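You operate a simulated robot arm through the tools that you are given. There is no shell and no other tool.

The job below is to be done with a simulated two-armed robot. You get a single attempt, and the scene is never put back.

JOB
Top up the kettle to 500 ml from the glass and boil it.
Fine: glass back where it stood; lid shut before you press the switch; wait till it clicks off. Set down upright: water glass.

The check looks at the end state, three seconds after you hand in, the way a careful person would. Anything else that was tipped, shoved, dropped, spilled or broken makes it a failure. A push-on lid holds only when it is set on centred and level and pressed home; a screw cap is set on level and turned clockwise until tight.

ROBOT AND FRAMES
Two 7-joint arms with fingered hands on one trunk that stands fixed in place. Base frame: the origin is at the foot of the trunk, x ahead of it, y to its left, z up. Lengths are in m, angles in degrees, forces in N, time in s.
The left shoulder is at [0.065, 0.125, 1.193], the right one opposite. With the tool pointing down near the work surface each hand reaches from about 0.44 to 0.8 m from the base axis, measured 20 degrees to its own side. Payload 3.6 kg a hand.
The TCP of each hand is the grasp point between the finger pads, 0.03 m short of the fingertips. In the tool frame z runs along the fingers and y along their closing line. The gripper opens to 0.104 m; its body begins 0.035 m behind the TCP. The gripper is a hand of 4 fingers: y runs from the thumb to the fingers, the wrist lies at [-0.015, -0.104, -0.178] in the tool frame, and closing takes about 1.5 s.
Orientation is that of the tool frame in the base frame, as a unit quaternion [w, x, y, z]. With the fingers straight down and the wrist toward the robot, the tool's x, y and z point along [0, 1, 0], [1, 0, 0] and [0, 0, -1] of the base frame.

CONTROLS
- The arms move only by the tool drive_tool. It takes "left_moves", "right_moves" or both (then of equal length, played together; a hand with none holds still); each is a list that holds one entry, the list of rows, each a list of 6 numbers: the shift along the base's x, y, z in m, then the turn, a rotation vector about the base's x, y, z in rad. In form: [[[tx, ty, tz, ax, ay, az], ...]]. A call has 1 to 20 rows; each row shifts and turns the commanded pose from where the row before left it. "left_claw" and "right_claw" are, for a hand that has rows, the gripper command, from -1 (shut) to 1 (fully open), values between in proportion, set as the call begins (left out, the last holds). Rows are played at 5 a second. More than 0.05 m and 8.6 degrees between two rows, or a gripper value outside its range, and nothing of the call is played. A pose out of reach is approached as far as the arm can. The call stops where the force on the tool passes 40 N (or 10 N more than at its start, if that is more) or the arm is blocked; 0.2 s more then pass. The fingers move at their own pace (about 0.072 m/s each) and stop on an object; they squeeze with about 33 N. The grip force told is the motor's: it shows also when the fingers shut on nothing. Time passes only in rows, and 0.2 s behind the last, so rows that do not move let the fingers close. It gives the time, the measured TCP pose, the force on the tool (base axes), the opening and the grip force at its end, in the units of the frame above (readings bear some noise), with the torque about the TCP (base axes, N m) and any sound that the robot's microphone picked up.
- Cameras (640 x 400 px; columns grow to the right, rows downward): "scene" is now at [0.1734, 0.0371, 1.364]; the picture's right is [0.41, -0.91, 0.00], its down [-0.21, -0.09, -0.97] and it looks along [0.89, 0.40, -0.23] (base axes); focal length 214 px, centre (320, 200). "left" rides on the left gripper at [-0.061, -0.092, -0.13] in its tool frame; the picture's right is [-0.81, -0.27, 0.52], its down [0.53, -0.71, 0.46] and it looks along [0.24, 0.64, 0.72] (tool axes); focal length 275 px, centre (320, 200). "right" rides on the right gripper at [0.061, -0.092, -0.13] in its tool frame; the picture's right is [-0.81, 0.28, -0.52], its down [-0.53, -0.71, 0.46] and it looks along [-0.24, 0.64, 0.72] (tool axes); focal length 275 px, centre (320, 200). There is no depth. A picture from a camera that has moved, and an enlarged one, comes with that camera's place and axes in the base frame and with its lens.
- capture(camera): a new picture of that camera. It takes no simulated time.
- raise_lower(by): moves the trunk up (or, below 0, down) by that many m; the arms and the scene camera ride with it, the base frame stays. It gives what a move gives, with no picture.
- set_fingers(index, middle, ring, thumb_bend, thumb_turn, hand): sets how far each is bent, from 0 (flat) to 1 (curled in); at 0.3 the hand is open as for a grip, at 0.7 the pads meet at the TCP. One left out holds its place. A second passes; each finger stops where it meets its share of the squeeze, and holds until it gets a number again. A gripper value or a shape takes the hand back. It gives what a move gives, with no picture; readings hold the bend of each and the force on the fingers (four entries, about 0 where the hand has none), thumb and palm. thumb_turn goes from beside the hand (0) to across from the fingers (1), as for a grip.
- set_grasp(shape, hand): the hand has 4 fingers and takes this shape, open, in about a second: jaw (thumb against the fingers, like two jaws); tri (thumb and two fingers); tip (a fingertip pinch); poke (one finger out to press); point (the index stretched); flat (the hand flat); cup (the hand cupped); fist (a fist). The gripper value then closes the fingers along that shape, each until it touches; the sizes above hold for jaw. It gives what a move gives, with no picture.
- head_to(pan, tilt): turns the head with the scene camera to pan (to the left, within 80 degrees either way) and tilt (down, from -29 to 69), counted from straight ahead of the robot (the tilt from the chest, where the trunk bows). It gives what a move gives.
- close_up(camera, box): a new picture of the part [left, top, right, bottom] of that camera's present view, enlarged. It takes no simulated time.
- sign_off(): hands the job in; it is judged then, once.

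Places have to be worked out from the pictures, the camera data and where the tool is seen. Open the grippers and draw the arms clear of the work before you hand the job in, unless the task says otherwise.

The tools are called as a command line: name --argument value ..., lists and objects as JSON in quotes. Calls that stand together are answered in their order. drive_tool: Moves the arms, as the interface text tells. Its arguments: {"type":"object","properties":{"left_moves":{"type":"array"},"left_claw":{"type":"number"},"right_moves":{"type":"array"},"right_claw":{"type":"number"}},"required":[]} The other tools are called the same way: raise_lower (by) moves the trunk up or down; set_grasp (shape, hand) gives the hand a shape; set_fingers (index, middle, ring, thumb_bend, thumb_turn, hand) moves the fingers one by one; head_to (pan, tilt) turns the head that bears the scene camera; capture (camera) takes a picture; close_up (camera, box) takes an enlarged picture of a part of a camera's view; sign_off () hands the job in.

At the start:

```text
time_s: 0.0
left_eef_pos: [0.3314, 0.4202, 1.3907]
left_orientation: [0.0, 0.707, 0.707, 0.0]
left_ft_force: [0.1, -0.5, 0.2]
left_moment: [-0.04, -0.02, -0.01]
left_opening: 0.1039
left_grasp_force: 0.1
left_shape: jaw
left_bend: [0.3, 0.3, 0.3, 0.3, 0.98]
left_finger forces: [0.1, 0.0, 0.0, 0.0, 0.0, 0.0]
right_eef_pos: [0.4201, -0.0089, 1.4458]
right_orientation: [0.0, 0.707, 0.708, 0.0]
right_ft_force: [-0.5, -0.9, 0.4]
right_moment: [0.02, 0.02, 0.03]
right_opening: 0.1036
right_grasp_force: 0.1
right_shape: jaw
right_bend: [0.3, 0.3, 0.3, 0.3, 0.98]
right_finger forces: [0.0, 0.0, 0.0, 0.1, 0.0, 0.0]
trunk travel left (down, up): [-0.425, 0.111]
head pan, tilt (commanded): [24.5, 13.0]
```

scene: 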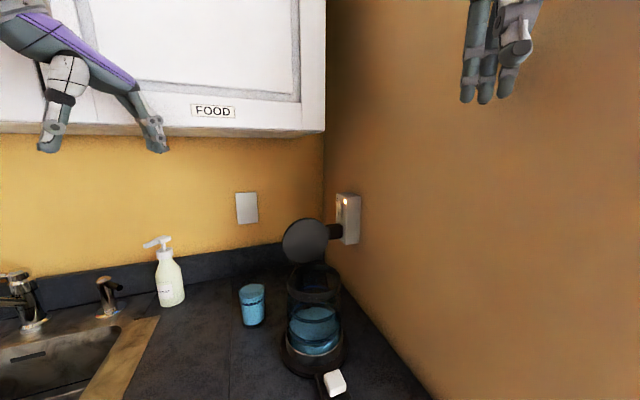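
right: 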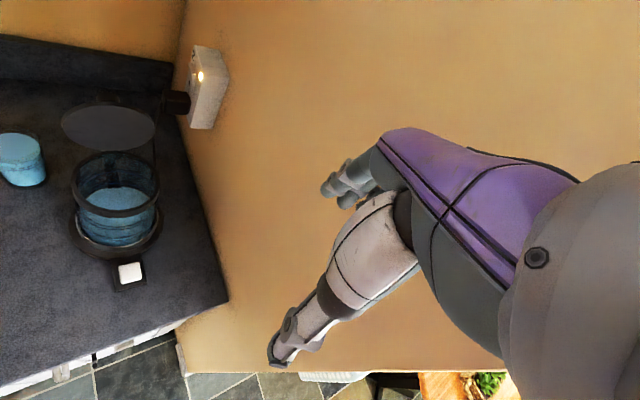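
left: 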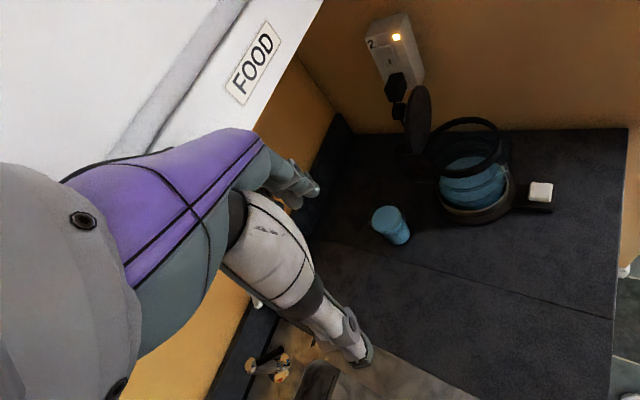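

I start by looking closely at the kettle, the glass and the switch from the cameras before moving anything.

close_up --camera "scene" --box '[220, 180, 380, 400]'

close_up --camera "left" --box '[340, 0, 600, 260]'

close_up --camera "right" --box '[0, 30, 240, 310]'

```text
1.82 times, centred on (300, 290) of scene
camera zoom: at [0.1734, 0.0371, 1.364], right [0.41, -0.91, 0.0], down [-0.21, -0.09, -0.97], along [0.89, 0.4, -0.23], focal length 390 px, centre (356, 36)
```

zoom: 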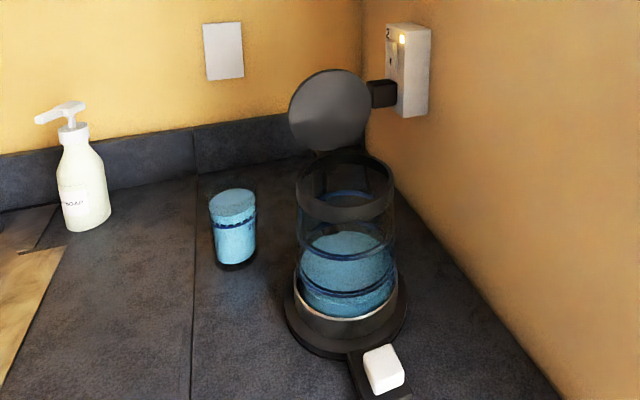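

```text
1.54 times, centred on (470, 130) of left
camera zoom: at [0.2398, 0.358, 1.5212], right [-0.27, -0.81, -0.52], down [-0.71, 0.53, -0.46], along [0.64, 0.24, -0.72], focal length 424 px, centre (89, 308)
```

zoom: 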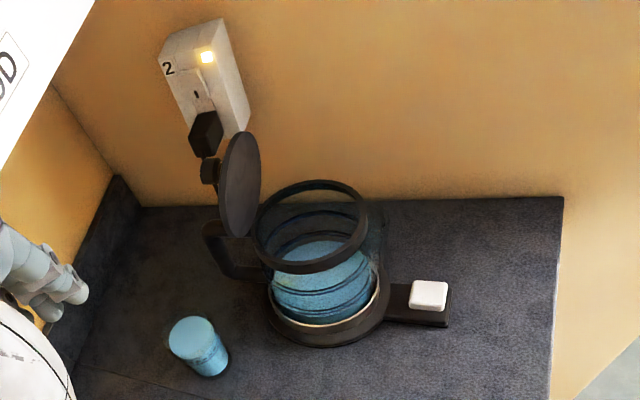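

```text
1.43 times, centred on (120, 170) of right
camera zoom: at [0.329, 0.0514, 1.576], right [0.28, -0.81, 0.52], down [-0.71, -0.53, -0.46], along [0.64, -0.24, -0.72], focal length 393 px, centre (606, 243)
```

zoom: 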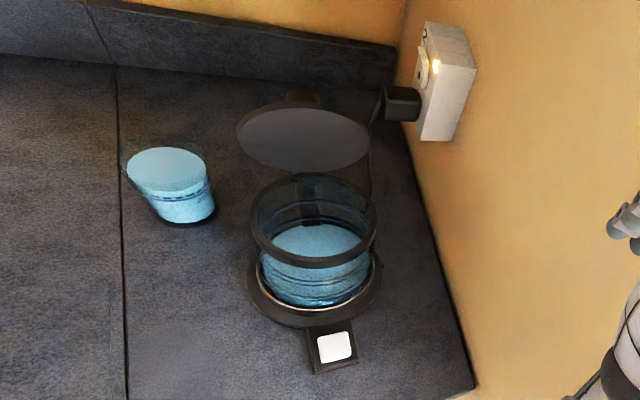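

The kettle stands open near (0.53, 0.22), the glass near (0.54, 0.41), and a white paddle at the kettle base faces the robot. I zoom in further to read the level marks.

close_up --camera "scene" --box '[275, 250, 355, 350]'

close_up --camera "scene" --box '[225, 270, 285, 340]'

close_up --camera "left" --box '[420, 105, 520, 230]'

close_up --camera "right" --box '[60, 140, 180, 300]'

close_up --camera "left" --box '[360, 10, 440, 130]'

```text
4.00 times, centred on (315, 300) of scene
camera zoom: at [0.1734, 0.0371, 1.364], right [0.41, -0.91, 0.0], down [-0.21, -0.09, -0.97], along [0.89, 0.4, -0.23], focal length 858 px, centre (340, -200)
```

zoom: 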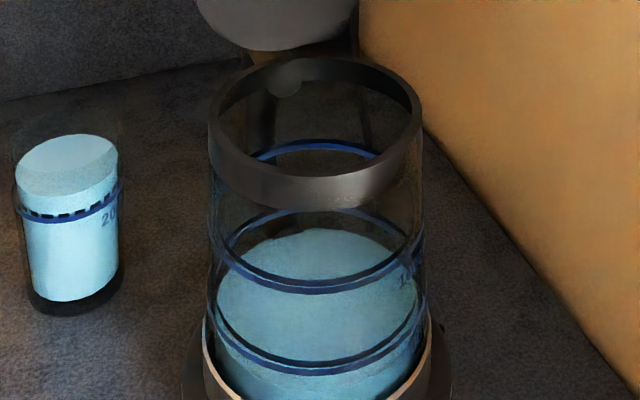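

```text
5.71 times, centred on (255, 305) of scene
camera zoom: at [0.1734, 0.0371, 1.364], right [0.41, -0.91, 0.0], down [-0.21, -0.09, -0.97], along [0.89, 0.4, -0.23], focal length 1226 px, centre (691, -400)
```

zoom: 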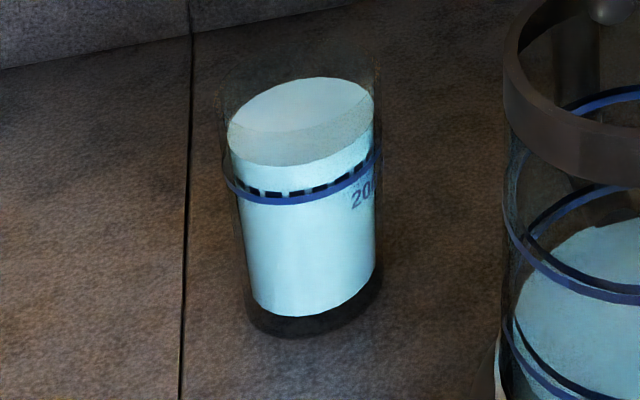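

```text
3.20 times, centred on (470, 168) of left
camera zoom: at [0.2398, 0.358, 1.5212], right [-0.27, -0.81, -0.52], down [-0.71, 0.53, -0.46], along [0.64, 0.24, -0.72], focal length 881 px, centre (-160, 304)
```

zoom: 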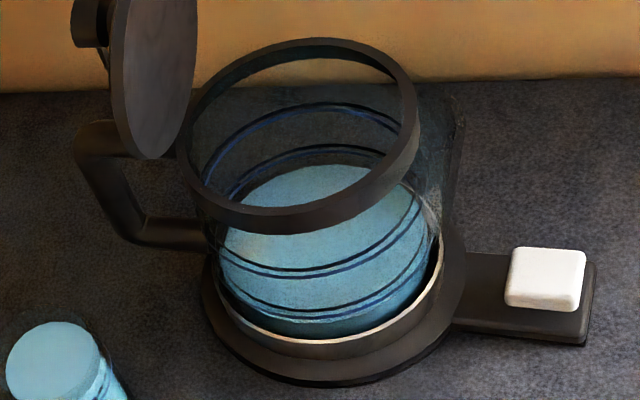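

```text
2.50 times, centred on (120, 220) of right
camera zoom: at [0.329, 0.0514, 1.576], right [0.28, -0.81, 0.52], down [-0.71, -0.53, -0.46], along [0.64, -0.24, -0.72], focal length 688 px, centre (820, 150)
```

zoom: 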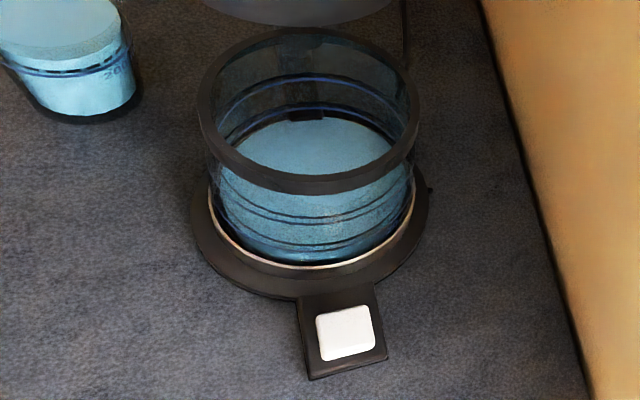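

```text
3.33 times, centred on (400, 70) of left
camera zoom: at [0.2398, 0.358, 1.5212], right [-0.27, -0.81, -0.52], down [-0.71, 0.53, -0.46], along [0.64, 0.24, -0.72], focal length 918 px, centre (53, 633)
```

zoom: 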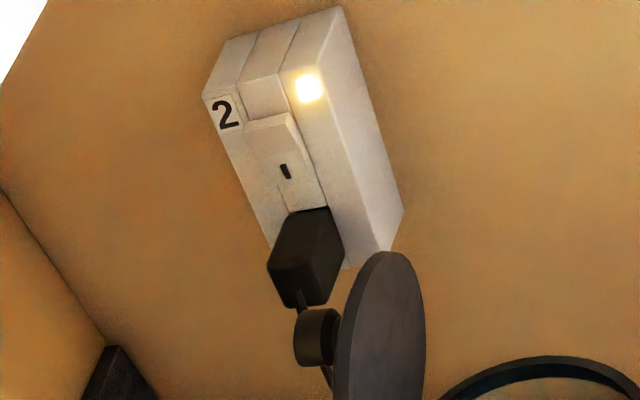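

The glass shows a 200 ring and the kettle three rings with labels; I zoom on the labels to read the scale and level.

close_up --camera "scene" --box '[310, 295, 350, 345]'

close_up --camera "scene" --box '[282, 300, 330, 350]'

close_up --camera "right" --box '[75, 190, 165, 250]'

close_up --camera "left" --box '[465, 150, 515, 210]'

```text
8.00 times, centred on (330, 320) of scene
camera zoom: at [0.1734, 0.0371, 1.364], right [0.41, -0.91, 0.0], down [-0.21, -0.09, -0.97], along [0.89, 0.4, -0.23], focal length 1716 px, centre (240, -760)
```

zoom: 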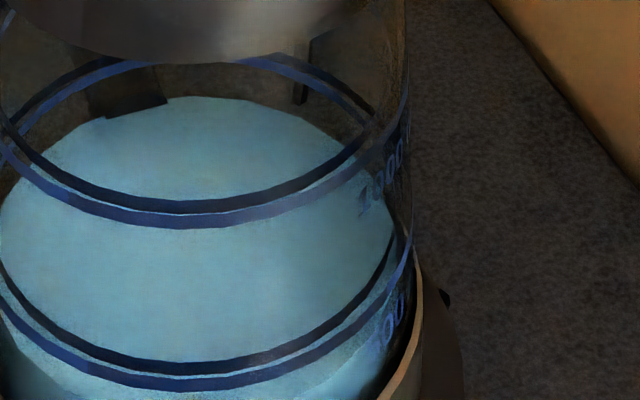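

```text
8.00 times, centred on (306, 325) of scene
camera zoom: at [0.1734, 0.0371, 1.364], right [0.41, -0.91, 0.0], down [-0.21, -0.09, -0.97], along [0.89, 0.4, -0.23], focal length 1716 px, centre (432, -800)
```

zoom: 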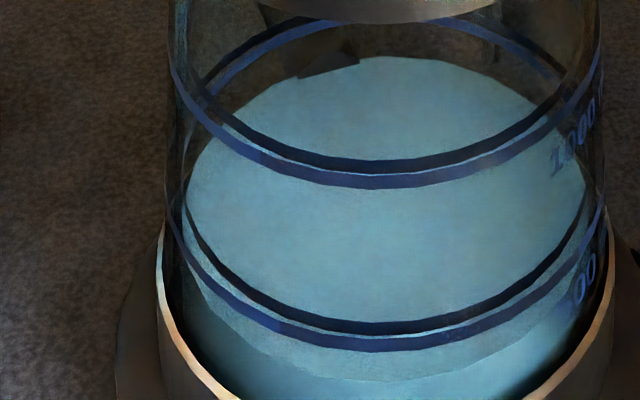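

```text
6.67 times, centred on (120, 220) of right
camera zoom: at [0.329, 0.0514, 1.576], right [0.28, -0.81, 0.52], down [-0.71, -0.53, -0.46], along [0.64, -0.24, -0.72], focal length 1835 px, centre (1653, 67)
```

zoom: 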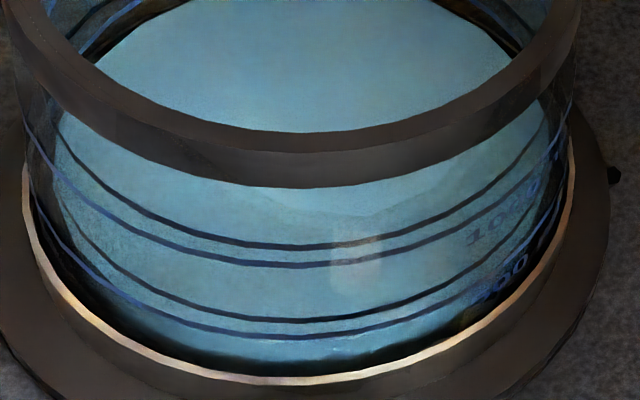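

```text
6.67 times, centred on (490, 180) of left
camera zoom: at [0.2398, 0.358, 1.5212], right [-0.27, -0.81, -0.52], down [-0.71, 0.53, -0.46], along [0.64, 0.24, -0.72], focal length 1835 px, centre (-813, 333)
```

zoom: 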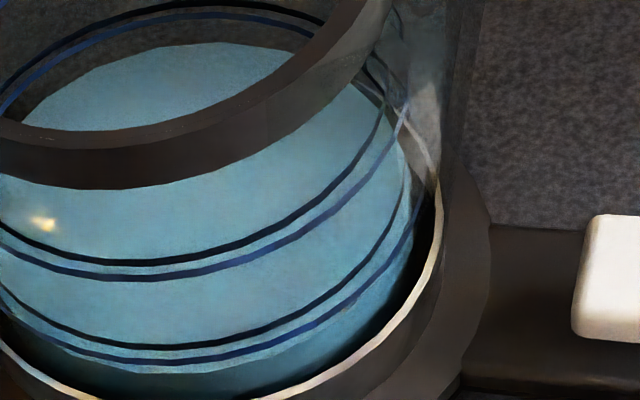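

Labels read 500/1000/1500 on the kettle, with the water a bit below the 500 ring; the glass holds roughly 300 ml. I lower the trunk 0.15 m, which gives the arms more room for a low side grasp and gives the head camera a flatter view of the level.

raise_lower --by -0.15

capture --camera "scene"

capture --camera "left"

capture --camera "right"

```text
time_s: 1.8
left_eef_pos: [0.3311, 0.4193, 1.2389]
left_orientation: [0.001, 0.707, 0.708, 0.001]
left_ft_force: [-0.3, 0.3, 0.7]
left_moment: [0.0, 0.03, -0.01]
left_opening: 0.1036
left_grasp_force: 0.0
left_shape: jaw
left_bend: [0.3, 0.3, 0.3, 0.3, 0.98]
left_finger forces: [0.0, 0.0, 0.0, 0.1, 0.0, 0.1]
right_eef_pos: [0.4563, -0.0094, 1.2683]
right_orientation: [-0.032, 0.707, 0.706, -0.033]
right_ft_force: [-0.3, 0.0, 0.0]
right_moment: [0.01, 0.01, -0.01]
right_opening: 0.1038
right_grasp_force: 0.0
right_shape: jaw
right_bend: [0.3, 0.3, 0.3, 0.3, 0.98]
right_finger forces: [0.0, 0.1, 0.0, 0.0, 0.0, 0.0]
trunk travel left (down, up): [-0.275, 0.261]
head pan, tilt (commanded): [24.5, 13.0]
```

```text
taken
camera scene: at [0.2101, 0.0371, 1.2134], right [0.41, -0.91, 0.0], down [-0.21, -0.09, -0.97], along [0.89, 0.4, -0.23], focal length 214 px, centre (320, 200)
```

scene: 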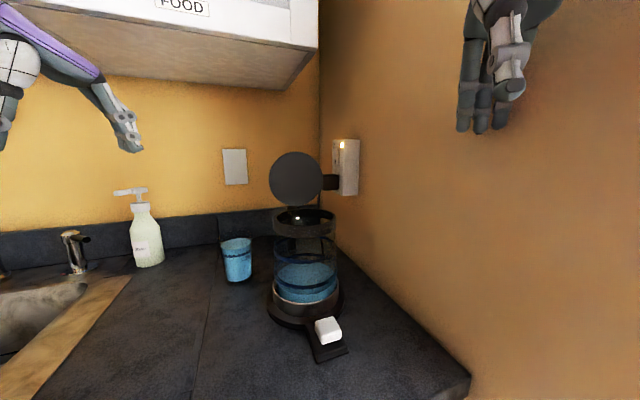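

```text
taken
camera left: at [0.2393, 0.3579, 1.3714], right [-0.27, -0.81, -0.52], down [-0.71, 0.53, -0.46], along [0.65, 0.24, -0.72], focal length 275 px, centre (320, 200)
```

left: 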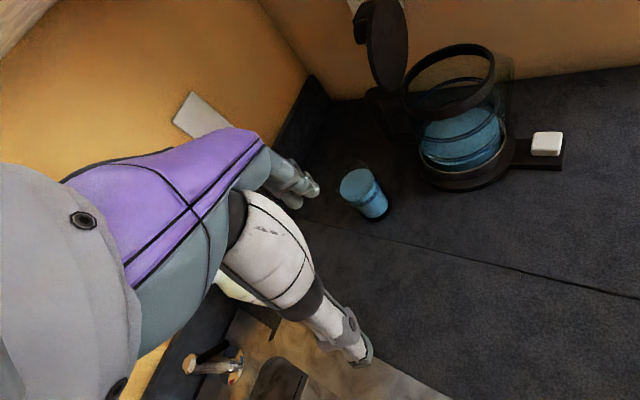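

```text
taken
camera right: at [0.3785, 0.0513, 1.4066], right [0.32, -0.81, 0.49], down [-0.75, -0.53, -0.39], along [0.58, -0.24, -0.78], focal length 275 px, centre (320, 200)
```

right: 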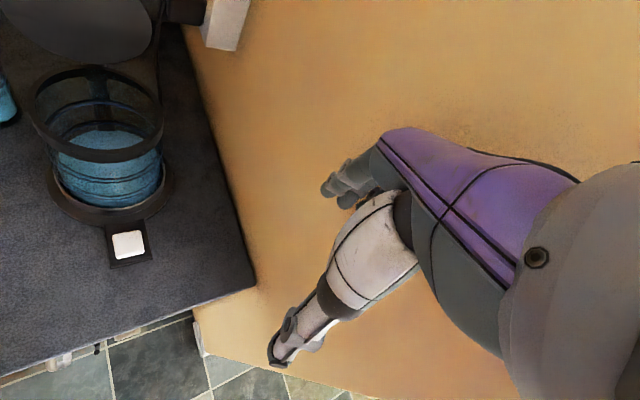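

Trunk went down and 0.037 m forward. From this flatter view I zoom on the kettle and the glass to measure levels and positions.

close_up --camera "scene" --box '[255, 200, 355, 330]'

close_up --camera "scene" --box '[265, 235, 345, 305]'

close_up --camera "scene" --box '[210, 230, 265, 290]'

close_up --camera "scene" --box '[250, 140, 370, 250]'

```text
3.08 times, centred on (305, 265) of scene
camera zoom: at [0.2101, 0.0371, 1.2134], right [0.41, -0.91, 0.0], down [-0.21, -0.09, -0.97], along [0.89, 0.4, -0.23], focal length 660 px, centre (366, 0)
```

zoom: 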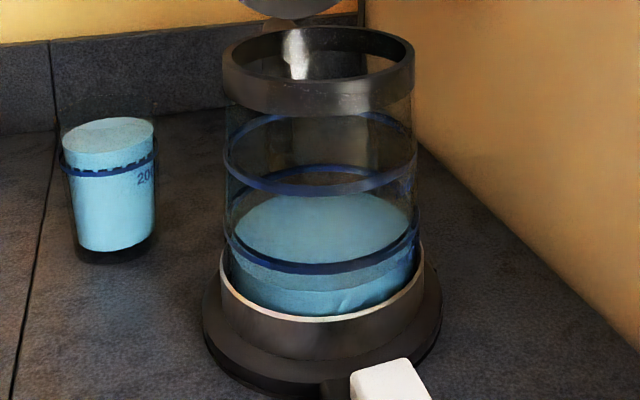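

```text
5.71 times, centred on (305, 270) of scene
camera zoom: at [0.2101, 0.0371, 1.2134], right [0.41, -0.91, 0.0], down [-0.21, -0.09, -0.97], along [0.89, 0.4, -0.23], focal length 1226 px, centre (406, -200)
```

zoom: 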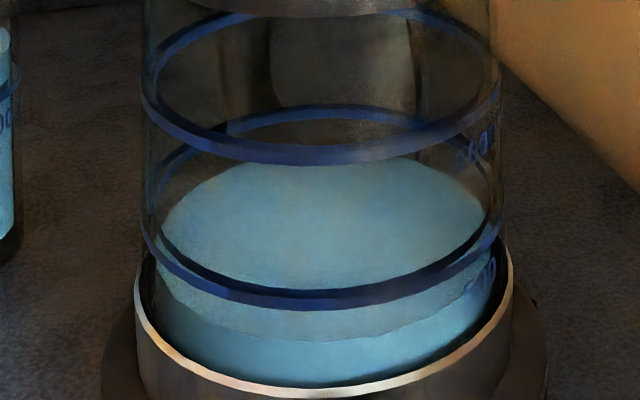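

```text
6.67 times, centred on (238, 260) of scene
camera zoom: at [0.2101, 0.0371, 1.2134], right [0.41, -0.91, 0.0], down [-0.21, -0.09, -0.97], along [0.89, 0.4, -0.23], focal length 1430 px, centre (870, -200)
```

zoom: 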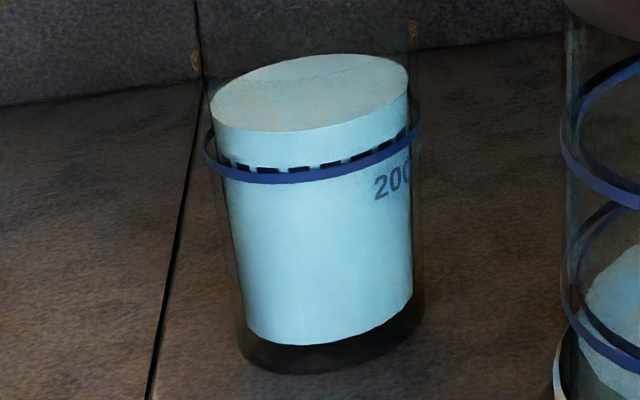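

```text
3.64 times, centred on (310, 195) of scene
camera zoom: at [0.2101, 0.0371, 1.2134], right [0.41, -0.91, 0.0], down [-0.21, -0.09, -0.97], along [0.89, 0.4, -0.23], focal length 780 px, centre (356, 218)
```

zoom: 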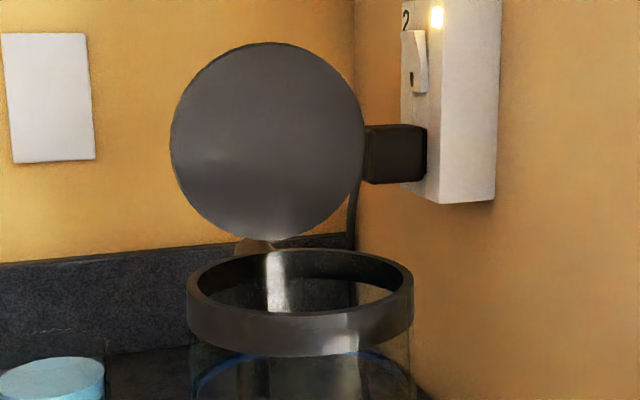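

Water sits about 16 mm under the 500 ring (≈170–180 ml short) and the glass holds about 250 ml. I zoom the left camera on glass and kettle to triangulate them.

close_up --camera "left" --box '[325, 150, 405, 230]'

close_up --camera "left" --box '[340, 0, 580, 200]'

close_up --camera "right" --box '[0, 40, 200, 280]'

```text
5.00 times, centred on (365, 190) of left
camera zoom: at [0.2393, 0.3579, 1.3714], right [-0.27, -0.81, -0.52], down [-0.71, 0.53, -0.46], along [0.65, 0.24, -0.72], focal length 1376 px, centre (95, 250)
```

zoom: 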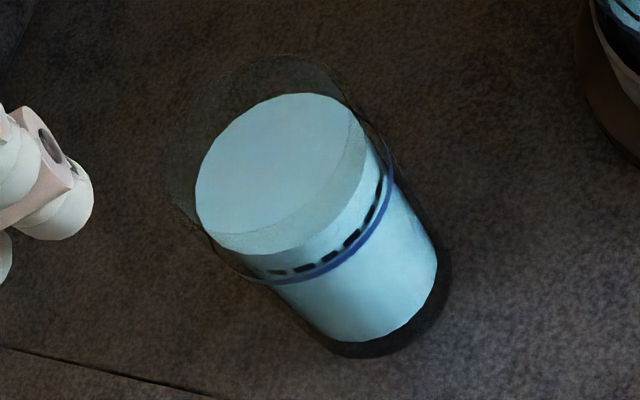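

```text
2.00 times, centred on (460, 100) of left
camera zoom: at [0.2393, 0.3579, 1.3714], right [-0.27, -0.81, -0.52], down [-0.71, 0.53, -0.46], along [0.65, 0.24, -0.72], focal length 551 px, centre (40, 400)
```

zoom: 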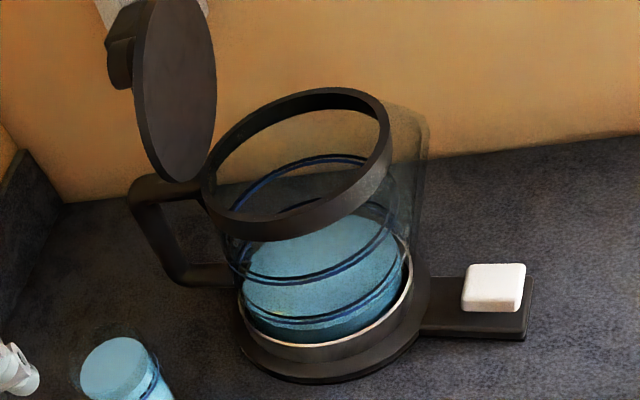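

```text
1.67 times, centred on (100, 160) of right
camera zoom: at [0.3785, 0.0513, 1.4066], right [0.32, -0.81, 0.49], down [-0.75, -0.53, -0.39], along [0.58, -0.24, -0.78], focal length 459 px, centre (687, 267)
```

zoom: 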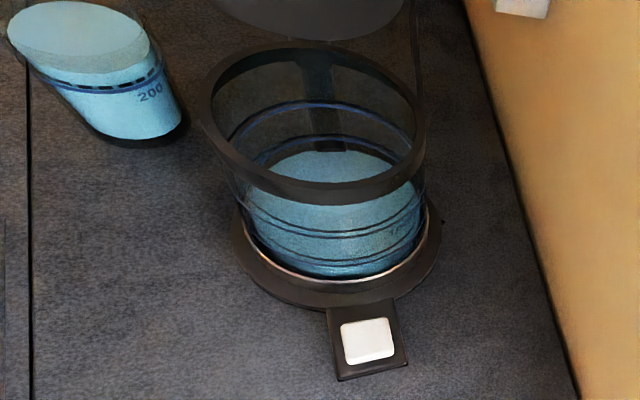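

Triangulated: glass axis ≈ (0.548, 0.404) on the counter at z ≈ 0.913, rim ≈ 1.026; kettle axis ≈ (0.543, 0.223), rim ≈ 1.095; lid upright behind it at (0.582, 0.266, 1.166); paddle ≈ (0.470, 0.142, 0.948). I swing the left hand out to the glass's left-front side and turn it toward a side grasp.

drive_tool --left_moves '[[[0.02, 0.012, -0.01, 0, 0, 0.1309], [0.02, 0.012, -0.01, 0, 0, 0.1309], [0.02, 0.012, -0.01, 0, 0, 0.1309], [0.02, 0.012, -0.01, 0, 0, 0.1309], [0.02, 0.012, -0.01, 0, 0, 0.1309], [0.02, 0.012, -0.01, 0, 0, 0.1309], [0, 0, 0, -0.0926, -0.0926, 0], [0, 0, 0, -0.0926, -0.0926, 0], [0, 0, 0, -0.0926, -0.0926, 0], [0, 0, 0, -0.0926, -0.0926, 0], [0, 0, 0, -0.0926, -0.0926, 0]]]' --left_claw 1

capture --camera "scene"

capture --camera "left"

```text
time_s: 4.2
left_eef_pos: [0.4523, 0.4922, 1.1794]
left_orientation: [0.298, 0.362, 0.874, -0.124]
left_ft_force: [-0.6, -0.3, 0.6]
left_moment: [0.01, 0.01, 0.01]
left_opening: 0.1037
left_grasp_force: 0.0
left_shape: jaw
left_bend: [0.3, 0.3, 0.3, 0.3, 0.98]
left_finger forces: [0.1, 0.1, 0.1, 0.1, 0.0, 0.0]
right_eef_pos: [0.4581, -0.0098, 1.2666]
right_orientation: [-0.033, 0.707, 0.706, -0.032]
right_ft_force: [0.0, 0.6, 0.1]
right_moment: [-0.01, 0.04, 0.01]
right_opening: 0.1034
right_grasp_force: 0.0
right_shape: jaw
right_bend: [0.3, 0.3, 0.3, 0.3, 0.98]
right_finger forces: [0.0, 0.1, 0.0, 0.0, 0.0, 0.1]
trunk travel left (down, up): [-0.275, 0.261]
head pan, tilt (commanded): [24.5, 13.0]
```

```text
taken
camera scene: at [0.2105, 0.0376, 1.2133], right [0.41, -0.91, 0.0], down [-0.21, -0.09, -0.97], along [0.89, 0.4, -0.23], focal length 214 px, centre (320, 200)
```

scene: 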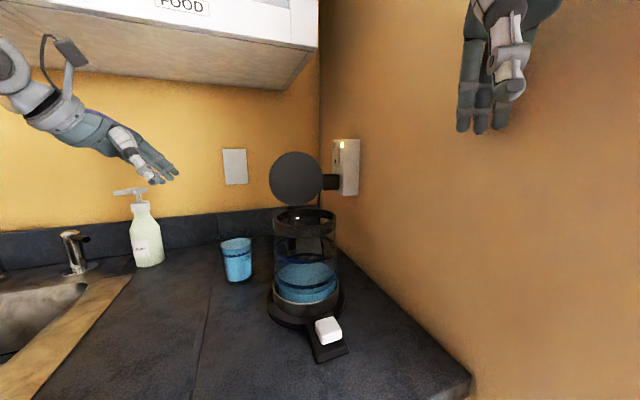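

```text
taken
camera left: at [0.365, 0.4486, 1.3218], right [0.48, -0.87, 0.09], down [-0.61, -0.4, -0.69], along [0.63, 0.28, -0.72], focal length 275 px, centre (320, 200)
```

left: 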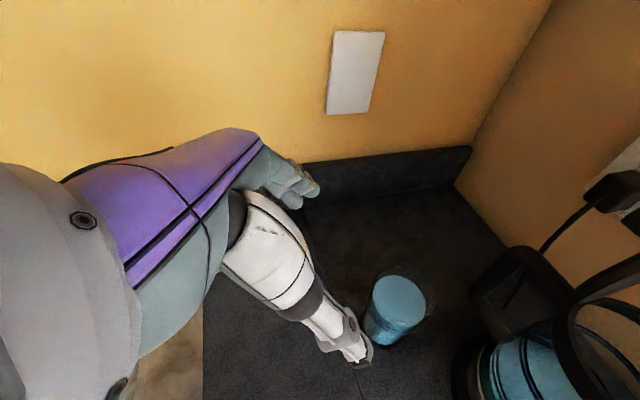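

The hand follows well. I finish the pitch (fingers 15° below horizontal) and descend partway beside the glass, staying about 0.11 m short of it.

drive_tool --left_moves '[[[0.0, 0.0, -0.02, -0.0926, -0.0926, 0], [0.0, 0.0, -0.02, -0.0926, -0.0926, 0], [0.0, 0.0, -0.03, -0.0926, -0.0926, 0], [0.0, 0.0, -0.03, -0.0926, -0.0926, 0], [0.0, 0.0, -0.03, -0.0926, -0.0926, 0], [0, 0, 0, 0, 0, 0]]]'

capture --camera "scene"

capture --camera "left"

capture --camera "right"

```text
time_s: 5.1
left_eef_pos: [0.4186, 0.4977, 1.1825]
left_orientation: [0.469, 0.346, 0.809, -0.074]
left_ft_force: [-0.3, 0.4, -1.1]
left_moment: [0.02, 0.01, 0.0]
left_opening: 0.1038
left_grasp_force: 0.1
left_shape: jaw
left_bend: [0.3, 0.3, 0.3, 0.3, 0.98]
left_finger forces: [0.0, 0.1, 0.0, 0.0, 0.0, 0.0]
right_eef_pos: [0.4572, -0.015, 1.2679]
right_orientation: [-0.034, 0.704, 0.709, -0.03]
right_ft_force: [-0.7, -0.1, 0.1]
right_moment: [0.03, -0.02, 0.01]
right_opening: 0.1038
right_grasp_force: 0.1
right_shape: jaw
right_bend: [0.3, 0.3, 0.3, 0.3, 0.98]
right_finger forces: [0.0, 0.1, 0.0, 0.1, 0.1, 0.0]
trunk travel left (down, up): [-0.275, 0.261]
head pan, tilt (commanded): [24.5, 13.0]
stopped in row 4 (left hand): the arm was blocked; the commanded pose is now the measured one
```

```text
taken
camera scene: at [0.2118, 0.0293, 1.2126], right [0.41, -0.91, -0.01], down [-0.21, -0.09, -0.97], along [0.89, 0.41, -0.22], focal length 214 px, centre (320, 200)
```

scene: 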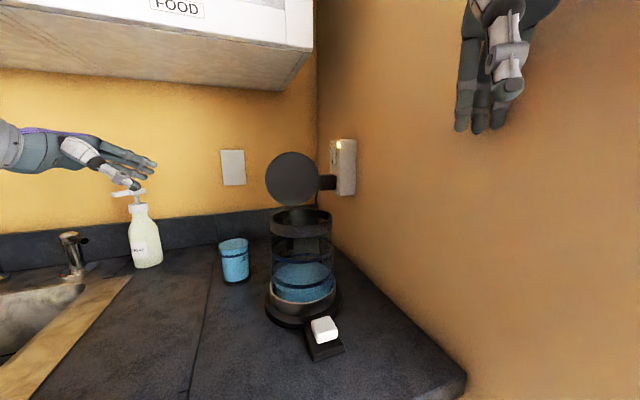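

```text
taken
camera left: at [0.2888, 0.4548, 1.2863], right [0.45, -0.83, 0.32], down [-0.3, -0.48, -0.83], along [0.84, 0.28, -0.46], focal length 275 px, centre (320, 200)
```

left: 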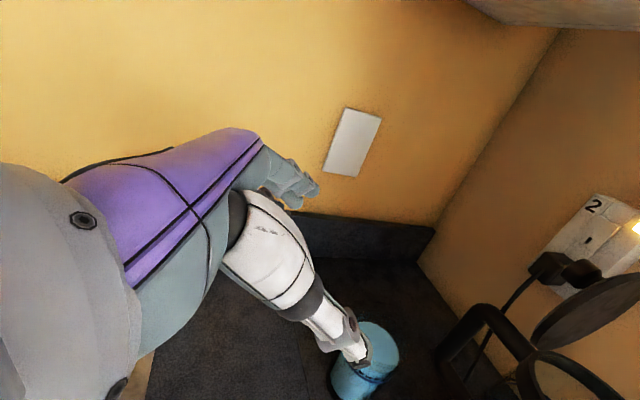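

```text
taken
camera right: at [0.3781, 0.0438, 1.4055], right [0.33, -0.81, 0.49], down [-0.75, -0.54, -0.39], along [0.58, -0.24, -0.78], focal length 275 px, centre (320, 200)
```

right: 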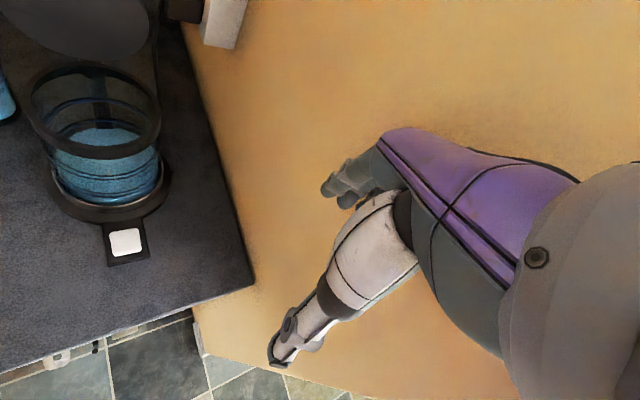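

The left arm was blocked and the trunk got nudged, so the elbow probably touched something. I turn the head to the left to see what the arm is touching.

head_to --pan 75 --tilt 25

capture --camera "scene"

```text
time_s: 6.3
left_eef_pos: [0.4207, 0.4976, 1.1815]
left_orientation: [0.467, 0.346, 0.81, -0.075]
left_ft_force: [-0.7, -0.4, 0.5]
left_moment: [0.0, -0.02, 0.02]
left_opening: 0.1035
left_grasp_force: 0.2
left_shape: jaw
left_bend: [0.3, 0.3, 0.3, 0.3, 0.98]
left_finger forces: [0.0, 0.1, 0.1, 0.0, 0.0, 0.0]
right_eef_pos: [0.4575, -0.0165, 1.2669]
right_orientation: [-0.034, 0.704, 0.709, -0.032]
right_ft_force: [-0.3, -0.5, -0.1]
right_moment: [0.0, 0.02, 0.02]
right_opening: 0.1037
right_grasp_force: 0.1
right_shape: jaw
right_bend: [0.3, 0.3, 0.3, 0.3, 0.98]
right_finger forces: [0.0, 0.0, 0.2, 0.0, 0.0, 0.0]
trunk travel left (down, up): [-0.275, 0.261]
head pan, tilt (commanded): [75.0, 25.0]
```

```text
taken
camera scene: at [0.1511, 0.08, 1.1943], right [0.97, -0.26, 0.0], down [-0.11, -0.4, -0.91], along [0.23, 0.88, -0.42], focal length 214 px, centre (320, 200)
```

scene: 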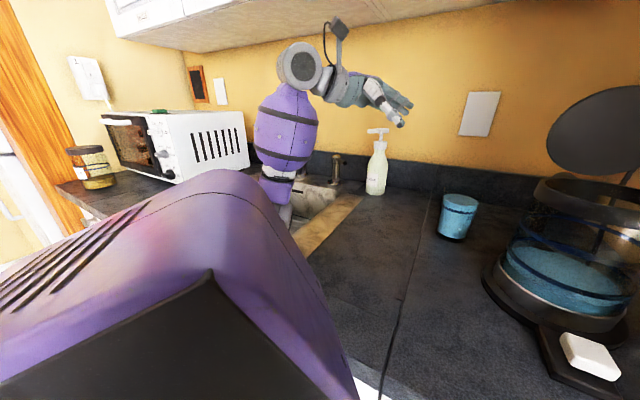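

The elbow hangs low over the counter/sink with the trunk lowered, so that was the block. I raise the trunk by 0.1 m to lift the elbow clear (hand stays below the cabinet bottom at ≈1.41).

raise_lower --by 0.1

capture --camera "scene"

```text
time_s: 7.6
left_eef_pos: [0.421, 0.5047, 1.2764]
left_orientation: [0.468, 0.344, 0.81, -0.082]
left_ft_force: [-0.1, -0.8, -0.8]
left_moment: [0.02, -0.02, 0.0]
left_opening: 0.1037
left_grasp_force: 0.1
left_shape: jaw
left_bend: [0.3, 0.3, 0.3, 0.3, 0.98]
left_finger forces: [0.1, 0.0, 0.0, 0.0, 0.1, 0.0]
right_eef_pos: [0.4553, -0.0072, 1.3678]
right_orientation: [-0.031, 0.704, 0.709, -0.032]
right_ft_force: [0.3, 0.4, -0.5]
right_moment: [0.0, -0.03, 0.02]
right_opening: 0.1037
right_grasp_force: 0.0
right_shape: jaw
right_bend: [0.3, 0.3, 0.3, 0.3, 0.98]
right_finger forces: [0.1, 0.0, 0.1, 0.0, 0.0, 0.0]
trunk travel left (down, up): [-0.375, 0.161]
head pan, tilt (commanded): [75.0, 25.0]
```

```text
taken
camera scene: at [0.1274, 0.0875, 1.2914], right [0.97, -0.26, 0.0], down [-0.11, -0.41, -0.91], along [0.23, 0.88, -0.42], focal length 214 px, centre (320, 200)
```

scene: 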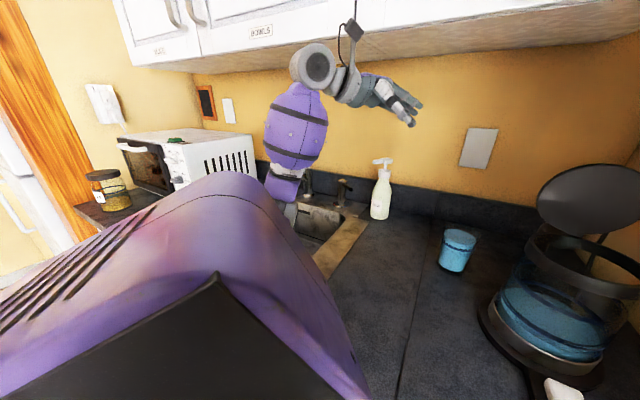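

Elbow is now about shoulder height and free. I lower the hand a little to keep clear of the cabinet, then raise the trunk further so the elbow stays above the counter.

drive_tool --left_moves '[[[0, 0, -0.03, 0, 0, 0], [0, 0, -0.03, 0, 0, 0], [0, 0, -0.03, 0, 0, 0]]]'

raise_lower --by 0.12

capture --camera "scene"

```text
time_s: 8.4
left_eef_pos: [0.4208, 0.5039, 1.1858]
left_orientation: [0.469, 0.344, 0.809, -0.082]
left_ft_force: [-0.4, 0.2, -0.5]
left_moment: [0.03, 0.01, -0.04]
left_opening: 0.1037
left_grasp_force: 0.0
left_shape: jaw
left_bend: [0.3, 0.3, 0.3, 0.3, 0.98]
left_finger forces: [0.0, 0.0, 0.0, 0.0, 0.0, 0.0]
right_eef_pos: [0.4569, -0.0078, 1.368]
right_orientation: [-0.032, 0.704, 0.709, -0.033]
right_ft_force: [-0.5, -0.3, -0.2]
right_moment: [0.02, 0.0, 0.01]
right_opening: 0.104
right_grasp_force: 0.1
right_shape: jaw
right_bend: [0.3, 0.3, 0.3, 0.3, 0.98]
right_finger forces: [0.0, 0.0, 0.0, 0.1, 0.0, 0.0]
trunk travel left (down, up): [-0.375, 0.161]
head pan, tilt (commanded): [75.0, 25.0]
```

```text
time_s: 9.9
left_eef_pos: [0.4206, 0.5039, 1.3047]
left_orientation: [0.468, 0.344, 0.81, -0.083]
left_ft_force: [0.6, 0.0, 0.5]
left_moment: [-0.01, -0.02, 0.0]
left_opening: 0.1039
left_grasp_force: 0.0
left_shape: jaw
left_bend: [0.3, 0.3, 0.3, 0.3, 0.98]
left_finger forces: [0.0, 0.0, 0.0, 0.1, 0.0, 0.0]
right_eef_pos: [0.4573, -0.0077, 1.4872]
right_orientation: [-0.031, 0.704, 0.709, -0.034]
right_ft_force: [0.1, -0.1, -0.4]
right_moment: [-0.01, 0.03, 0.01]
right_opening: 0.1036
right_grasp_force: 0.1
right_shape: jaw
right_bend: [0.3, 0.3, 0.3, 0.3, 0.98]
right_finger forces: [0.0, 0.0, 0.1, 0.1, 0.0, 0.0]
trunk travel left (down, up): [-0.495, 0.041]
head pan, tilt (commanded): [75.0, 25.0]
```

```text
taken
camera scene: at [0.0718, 0.0875, 1.4261], right [0.97, -0.26, 0.0], down [-0.11, -0.41, -0.91], along [0.23, 0.88, -0.42], focal length 214 px, centre (320, 200)
```

scene: 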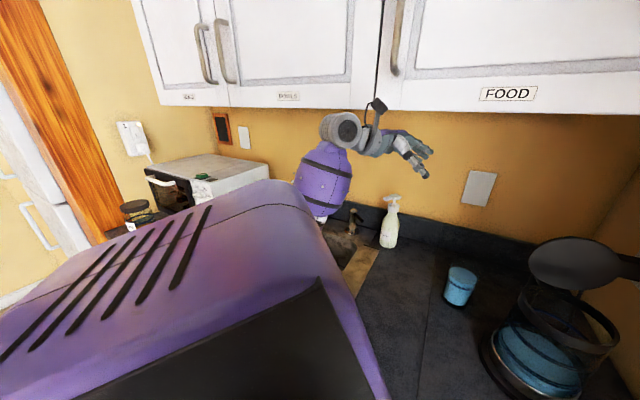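

Trunk is now at +0.07 m and the elbow is well clear. I correct the left hand to the wanted orientation (z at −45° azimuth, 15° down, closing line level) and come down to about z = 1.06 beside the glass.

drive_tool --left_moves '[[[0.014, -0.005, -0.03, -0.1203, -0.0387, -0.0377], [0.014, -0.005, -0.03, -0.1203, -0.0387, -0.0377], [0.014, -0.005, -0.03, -0.1203, -0.0387, -0.0377], [0, 0, -0.03, 0, 0, 0], [0, 0, -0.03, 0, 0, 0], [0, 0, -0.03, 0, 0, 0], [0, 0, -0.03, 0, 0, 0], [0, 0, -0.03, 0, 0, 0], [0, 0, 0, 0, 0, 0]]]'

capture --camera "scene"

capture --camera "left"

```text
time_s: 11.9
left_eef_pos: [0.4636, 0.4885, 1.0655]
left_orientation: [0.564, 0.304, 0.732, -0.232]
left_ft_force: [-0.4, -0.5, 0.3]
left_moment: [-0.02, 0.02, -0.03]
left_opening: 0.1036
left_grasp_force: 0.0
left_shape: jaw
left_bend: [0.3, 0.3, 0.3, 0.3, 0.98]
left_finger forces: [0.0, 0.1, 0.1, 0.0, 0.1, 0.0]
right_eef_pos: [0.4566, -0.0077, 1.4877]
right_orientation: [-0.031, 0.704, 0.709, -0.033]
right_ft_force: [-0.5, 0.7, 0.9]
right_moment: [0.0, -0.03, -0.03]
right_opening: 0.1035
right_grasp_force: 0.1
right_shape: jaw
right_bend: [0.3, 0.3, 0.3, 0.3, 0.98]
right_finger forces: [0.0, 0.0, 0.0, 0.0, 0.1, 0.0]
trunk travel left (down, up): [-0.495, 0.041]
head pan, tilt (commanded): [75.0, 25.0]
```

```text
taken
camera scene: at [0.0712, 0.0873, 1.4263], right [0.97, -0.26, 0.0], down [-0.11, -0.41, -0.91], along [0.23, 0.88, -0.42], focal length 214 px, centre (320, 200)
```

scene: 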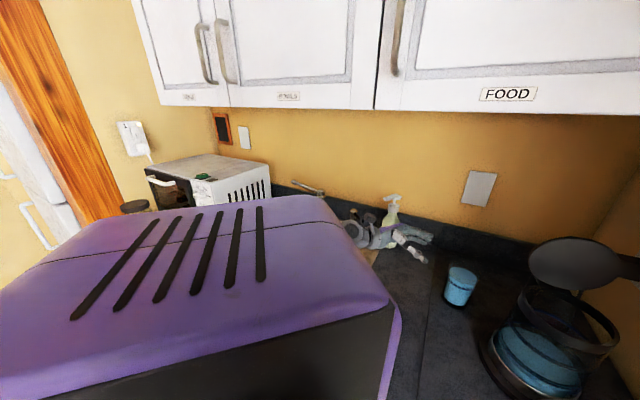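

```text
taken
camera left: at [0.3206, 0.4996, 1.1587], right [0.31, -0.7, 0.65], down [-0.29, -0.72, -0.63], along [0.91, 0.01, -0.42], focal length 275 px, centre (320, 200)
```

left: 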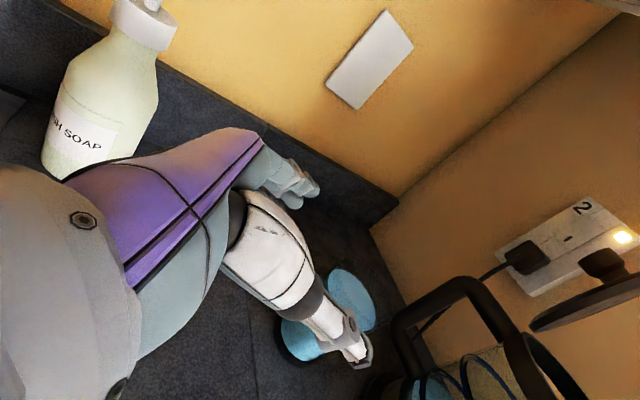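

Orientation is as planned and the soap bottle is ~6 cm clear. I turn the head back toward the glass and lower the hand to grasp height, still short of the glass.

head_to --pan 42 --tilt 32

drive_tool --left_moves '[[[0, 0, -0.025, 0, 0, 0], [0, 0, -0.025, 0, 0, 0], [0, 0, -0.025, 0, 0, 0], [0, 0, -0.02, 0, 0, 0], [0, 0, 0, 0, 0, 0]]]'

capture --camera "scene"

close_up --camera "scene" --box '[230, 120, 390, 260]'

capture --camera "left"

```text
time_s: 12.9
left_eef_pos: [0.4641, 0.4893, 1.0661]
left_orientation: [0.564, 0.304, 0.732, -0.232]
left_ft_force: [-0.4, -0.2, -0.2]
left_moment: [-0.01, -0.02, 0.0]
left_opening: 0.1035
left_grasp_force: 0.1
left_shape: jaw
left_bend: [0.3, 0.3, 0.3, 0.3, 0.98]
left_finger forces: [0.0, 0.0, 0.0, 0.0, 0.1, 0.0]
right_eef_pos: [0.4566, -0.0074, 1.4883]
right_orientation: [-0.032, 0.704, 0.709, -0.033]
right_ft_force: [-0.5, -0.5, 0.1]
right_moment: [0.01, -0.01, -0.04]
right_opening: 0.1036
right_grasp_force: 0.1
right_shape: jaw
right_bend: [0.3, 0.3, 0.3, 0.3, 0.98]
right_finger forces: [0.0, 0.0, 0.0, 0.0, 0.0, 0.0]
trunk travel left (down, up): [-0.495, 0.041]
head pan, tilt (commanded): [42.0, 32.0]
```

```text
time_s: 14.1
left_eef_pos: [0.462, 0.4892, 0.9723]
left_orientation: [0.564, 0.305, 0.732, -0.231]
left_ft_force: [0.7, 0.1, 1.0]
left_moment: [0.0, 0.02, -0.01]
left_opening: 0.1034
left_grasp_force: 0.0
left_shape: jaw
left_bend: [0.3, 0.3, 0.3, 0.3, 0.98]
left_finger forces: [0.0, 0.0, 0.1, 0.0, 0.0, 0.0]
right_eef_pos: [0.4554, -0.0077, 1.4883]
right_orientation: [-0.032, 0.703, 0.709, -0.033]
right_ft_force: [-1.0, -0.3, 0.4]
right_moment: [0.0, 0.01, 0.04]
right_opening: 0.1034
right_grasp_force: 0.0
right_shape: jaw
right_bend: [0.3, 0.3, 0.3, 0.3, 0.98]
right_finger forces: [0.0, 0.0, 0.1, 0.0, 0.0, 0.0]
trunk travel left (down, up): [-0.495, 0.041]
head pan, tilt (commanded): [42.0, 32.0]
```

```text
taken
camera scene: at [0.1139, 0.0583, 1.4152], right [0.67, -0.74, 0.0], down [-0.39, -0.35, -0.85], along [0.63, 0.57, -0.53], focal length 214 px, centre (320, 200)
```

scene: 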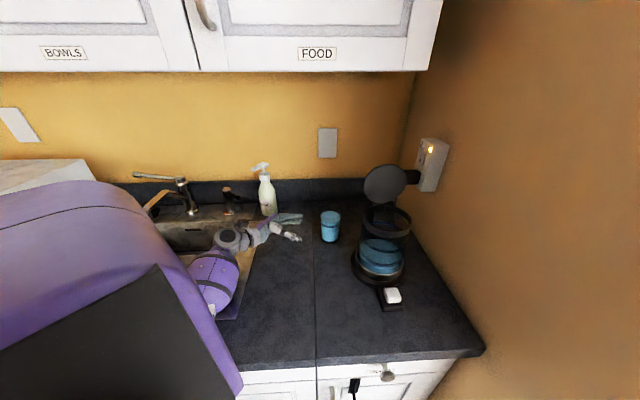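

```text
2.86 times, centred on (310, 190) of scene
camera zoom: at [0.1139, 0.0583, 1.4152], right [0.67, -0.74, 0.0], down [-0.39, -0.35, -0.85], along [0.63, 0.57, -0.53], focal length 613 px, centre (349, 229)
```

zoom: 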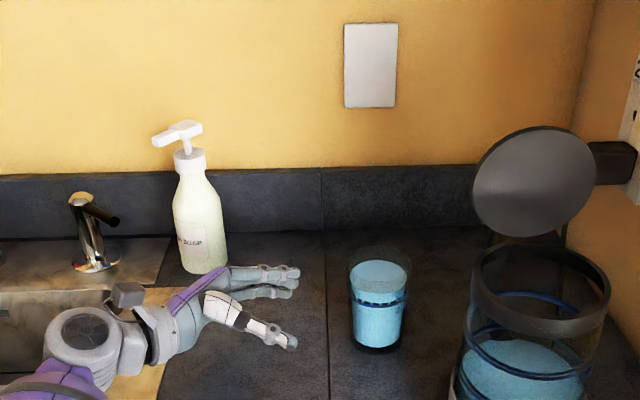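

```text
taken
camera left: at [0.319, 0.5013, 1.0653], right [0.31, -0.7, 0.65], down [-0.29, -0.72, -0.63], along [0.91, 0.01, -0.42], focal length 275 px, centre (320, 200)
```

left: 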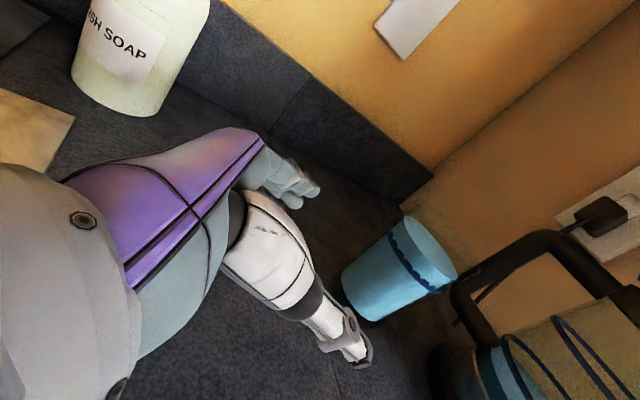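

The view shows the fingers on the far side and thumb on the near side, with the closing midline in line with the glass (offset under 1 mm). I reduce the down-pitch to 5° so the palm clears the rim and move 0.08 m toward the glass.

drive_tool --left_moves '[[[0, 0, 0, -0.0617, -0.0617, 0], [0, 0, 0, -0.0617, -0.0617, 0], [0.01414, -0.01414, 0, 0, 0, 0], [0.01414, -0.01414, 0, 0, 0, 0], [0.01414, -0.01414, 0, 0, 0, 0], [0.01414, -0.01414, 0, 0, 0, 0], [0, 0, 0, 0, 0, 0]]]'

close_up --camera "scene" --box '[270, 190, 370, 260]'

capture --camera "left"

```text
time_s: 15.7
left_eef_pos: [0.5141, 0.4337, 0.982]
left_orientation: [0.628, 0.289, 0.678, -0.25]
left_ft_force: [0.3, 0.1, -0.2]
left_moment: [-0.01, 0.04, 0.02]
left_opening: 0.1035
left_grasp_force: 0.1
left_shape: jaw
left_bend: [0.3, 0.3, 0.3, 0.3, 0.98]
left_finger forces: [0.0, 0.0, 0.0, 0.0, 0.0, 0.0]
right_eef_pos: [0.4494, -0.013, 1.4904]
right_orientation: [-0.031, 0.704, 0.709, -0.03]
right_ft_force: [0.5, 0.5, 0.2]
right_moment: [-0.02, -0.01, 0.01]
right_opening: 0.1039
right_grasp_force: 0.0
right_shape: jaw
right_bend: [0.3, 0.3, 0.3, 0.3, 0.98]
right_finger forces: [0.1, 0.0, 0.0, 0.0, 0.0, 0.0]
trunk travel left (down, up): [-0.495, 0.041]
head pan, tilt (commanded): [42.0, 32.0]
```

```text
5.71 times, centred on (320, 225) of scene
camera zoom: at [0.1071, 0.0531, 1.4162], right [0.67, -0.74, 0.0], down [-0.39, -0.35, -0.85], along [0.63, 0.57, -0.52], focal length 1226 px, centre (320, 57)
```

zoom: 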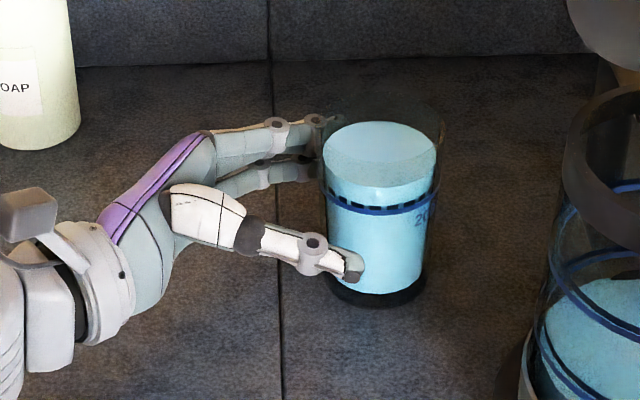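

```text
taken
camera left: at [0.3603, 0.4536, 1.0525], right [0.21, -0.62, 0.75], down [-0.2, -0.78, -0.59], along [0.96, -0.03, -0.29], focal length 275 px, centre (320, 200)
```

left: 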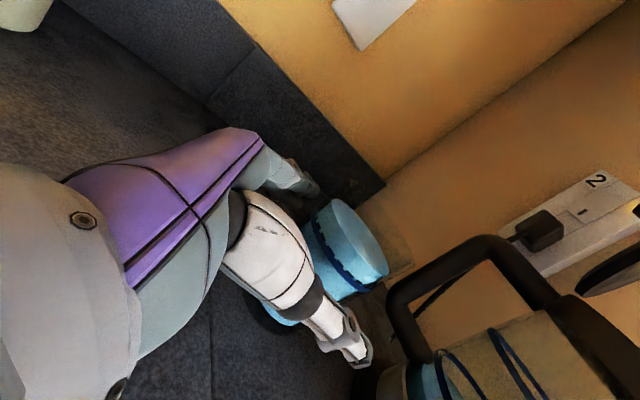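

The measured pose lags the command (z 0.982 vs 0.972) and the trunk shifted a few mm, suggesting the forearm or elbow rests on the counter again. I look at the whole arm.

capture --camera "scene"

close_up --camera "scene" --box '[100, 170, 320, 380]'

capture --camera "right"

```text
taken
camera scene: at [0.1071, 0.0531, 1.4162], right [0.67, -0.74, 0.0], down [-0.39, -0.35, -0.85], along [0.63, 0.57, -0.52], focal length 214 px, centre (320, 200)
```

scene: 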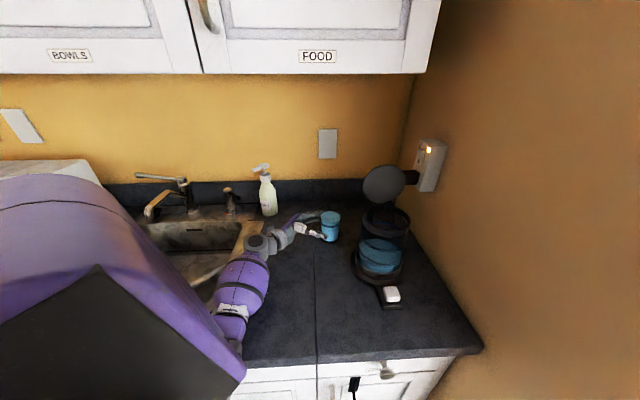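

```text
1.90 times, centred on (210, 275) of scene
camera zoom: at [0.1071, 0.0531, 1.4162], right [0.67, -0.74, 0.0], down [-0.39, -0.35, -0.85], along [0.63, 0.57, -0.52], focal length 408 px, centre (530, 57)
```

zoom: 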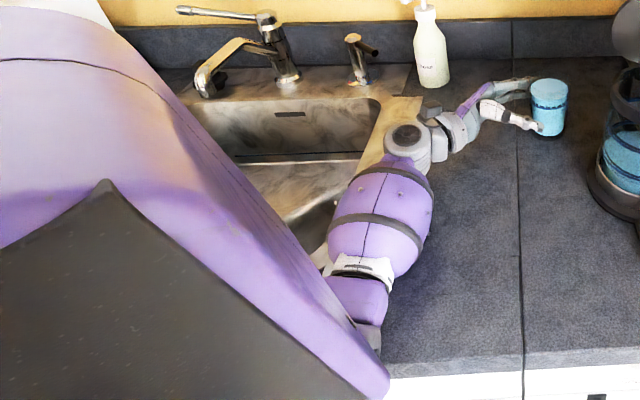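

```text
taken
camera right: at [0.3685, 0.0467, 1.629], right [0.32, -0.81, 0.49], down [-0.75, -0.54, -0.39], along [0.58, -0.24, -0.78], focal length 275 px, centre (320, 200)
```

right: 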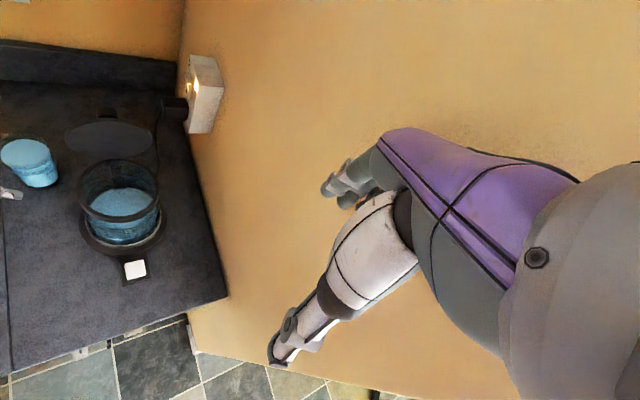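

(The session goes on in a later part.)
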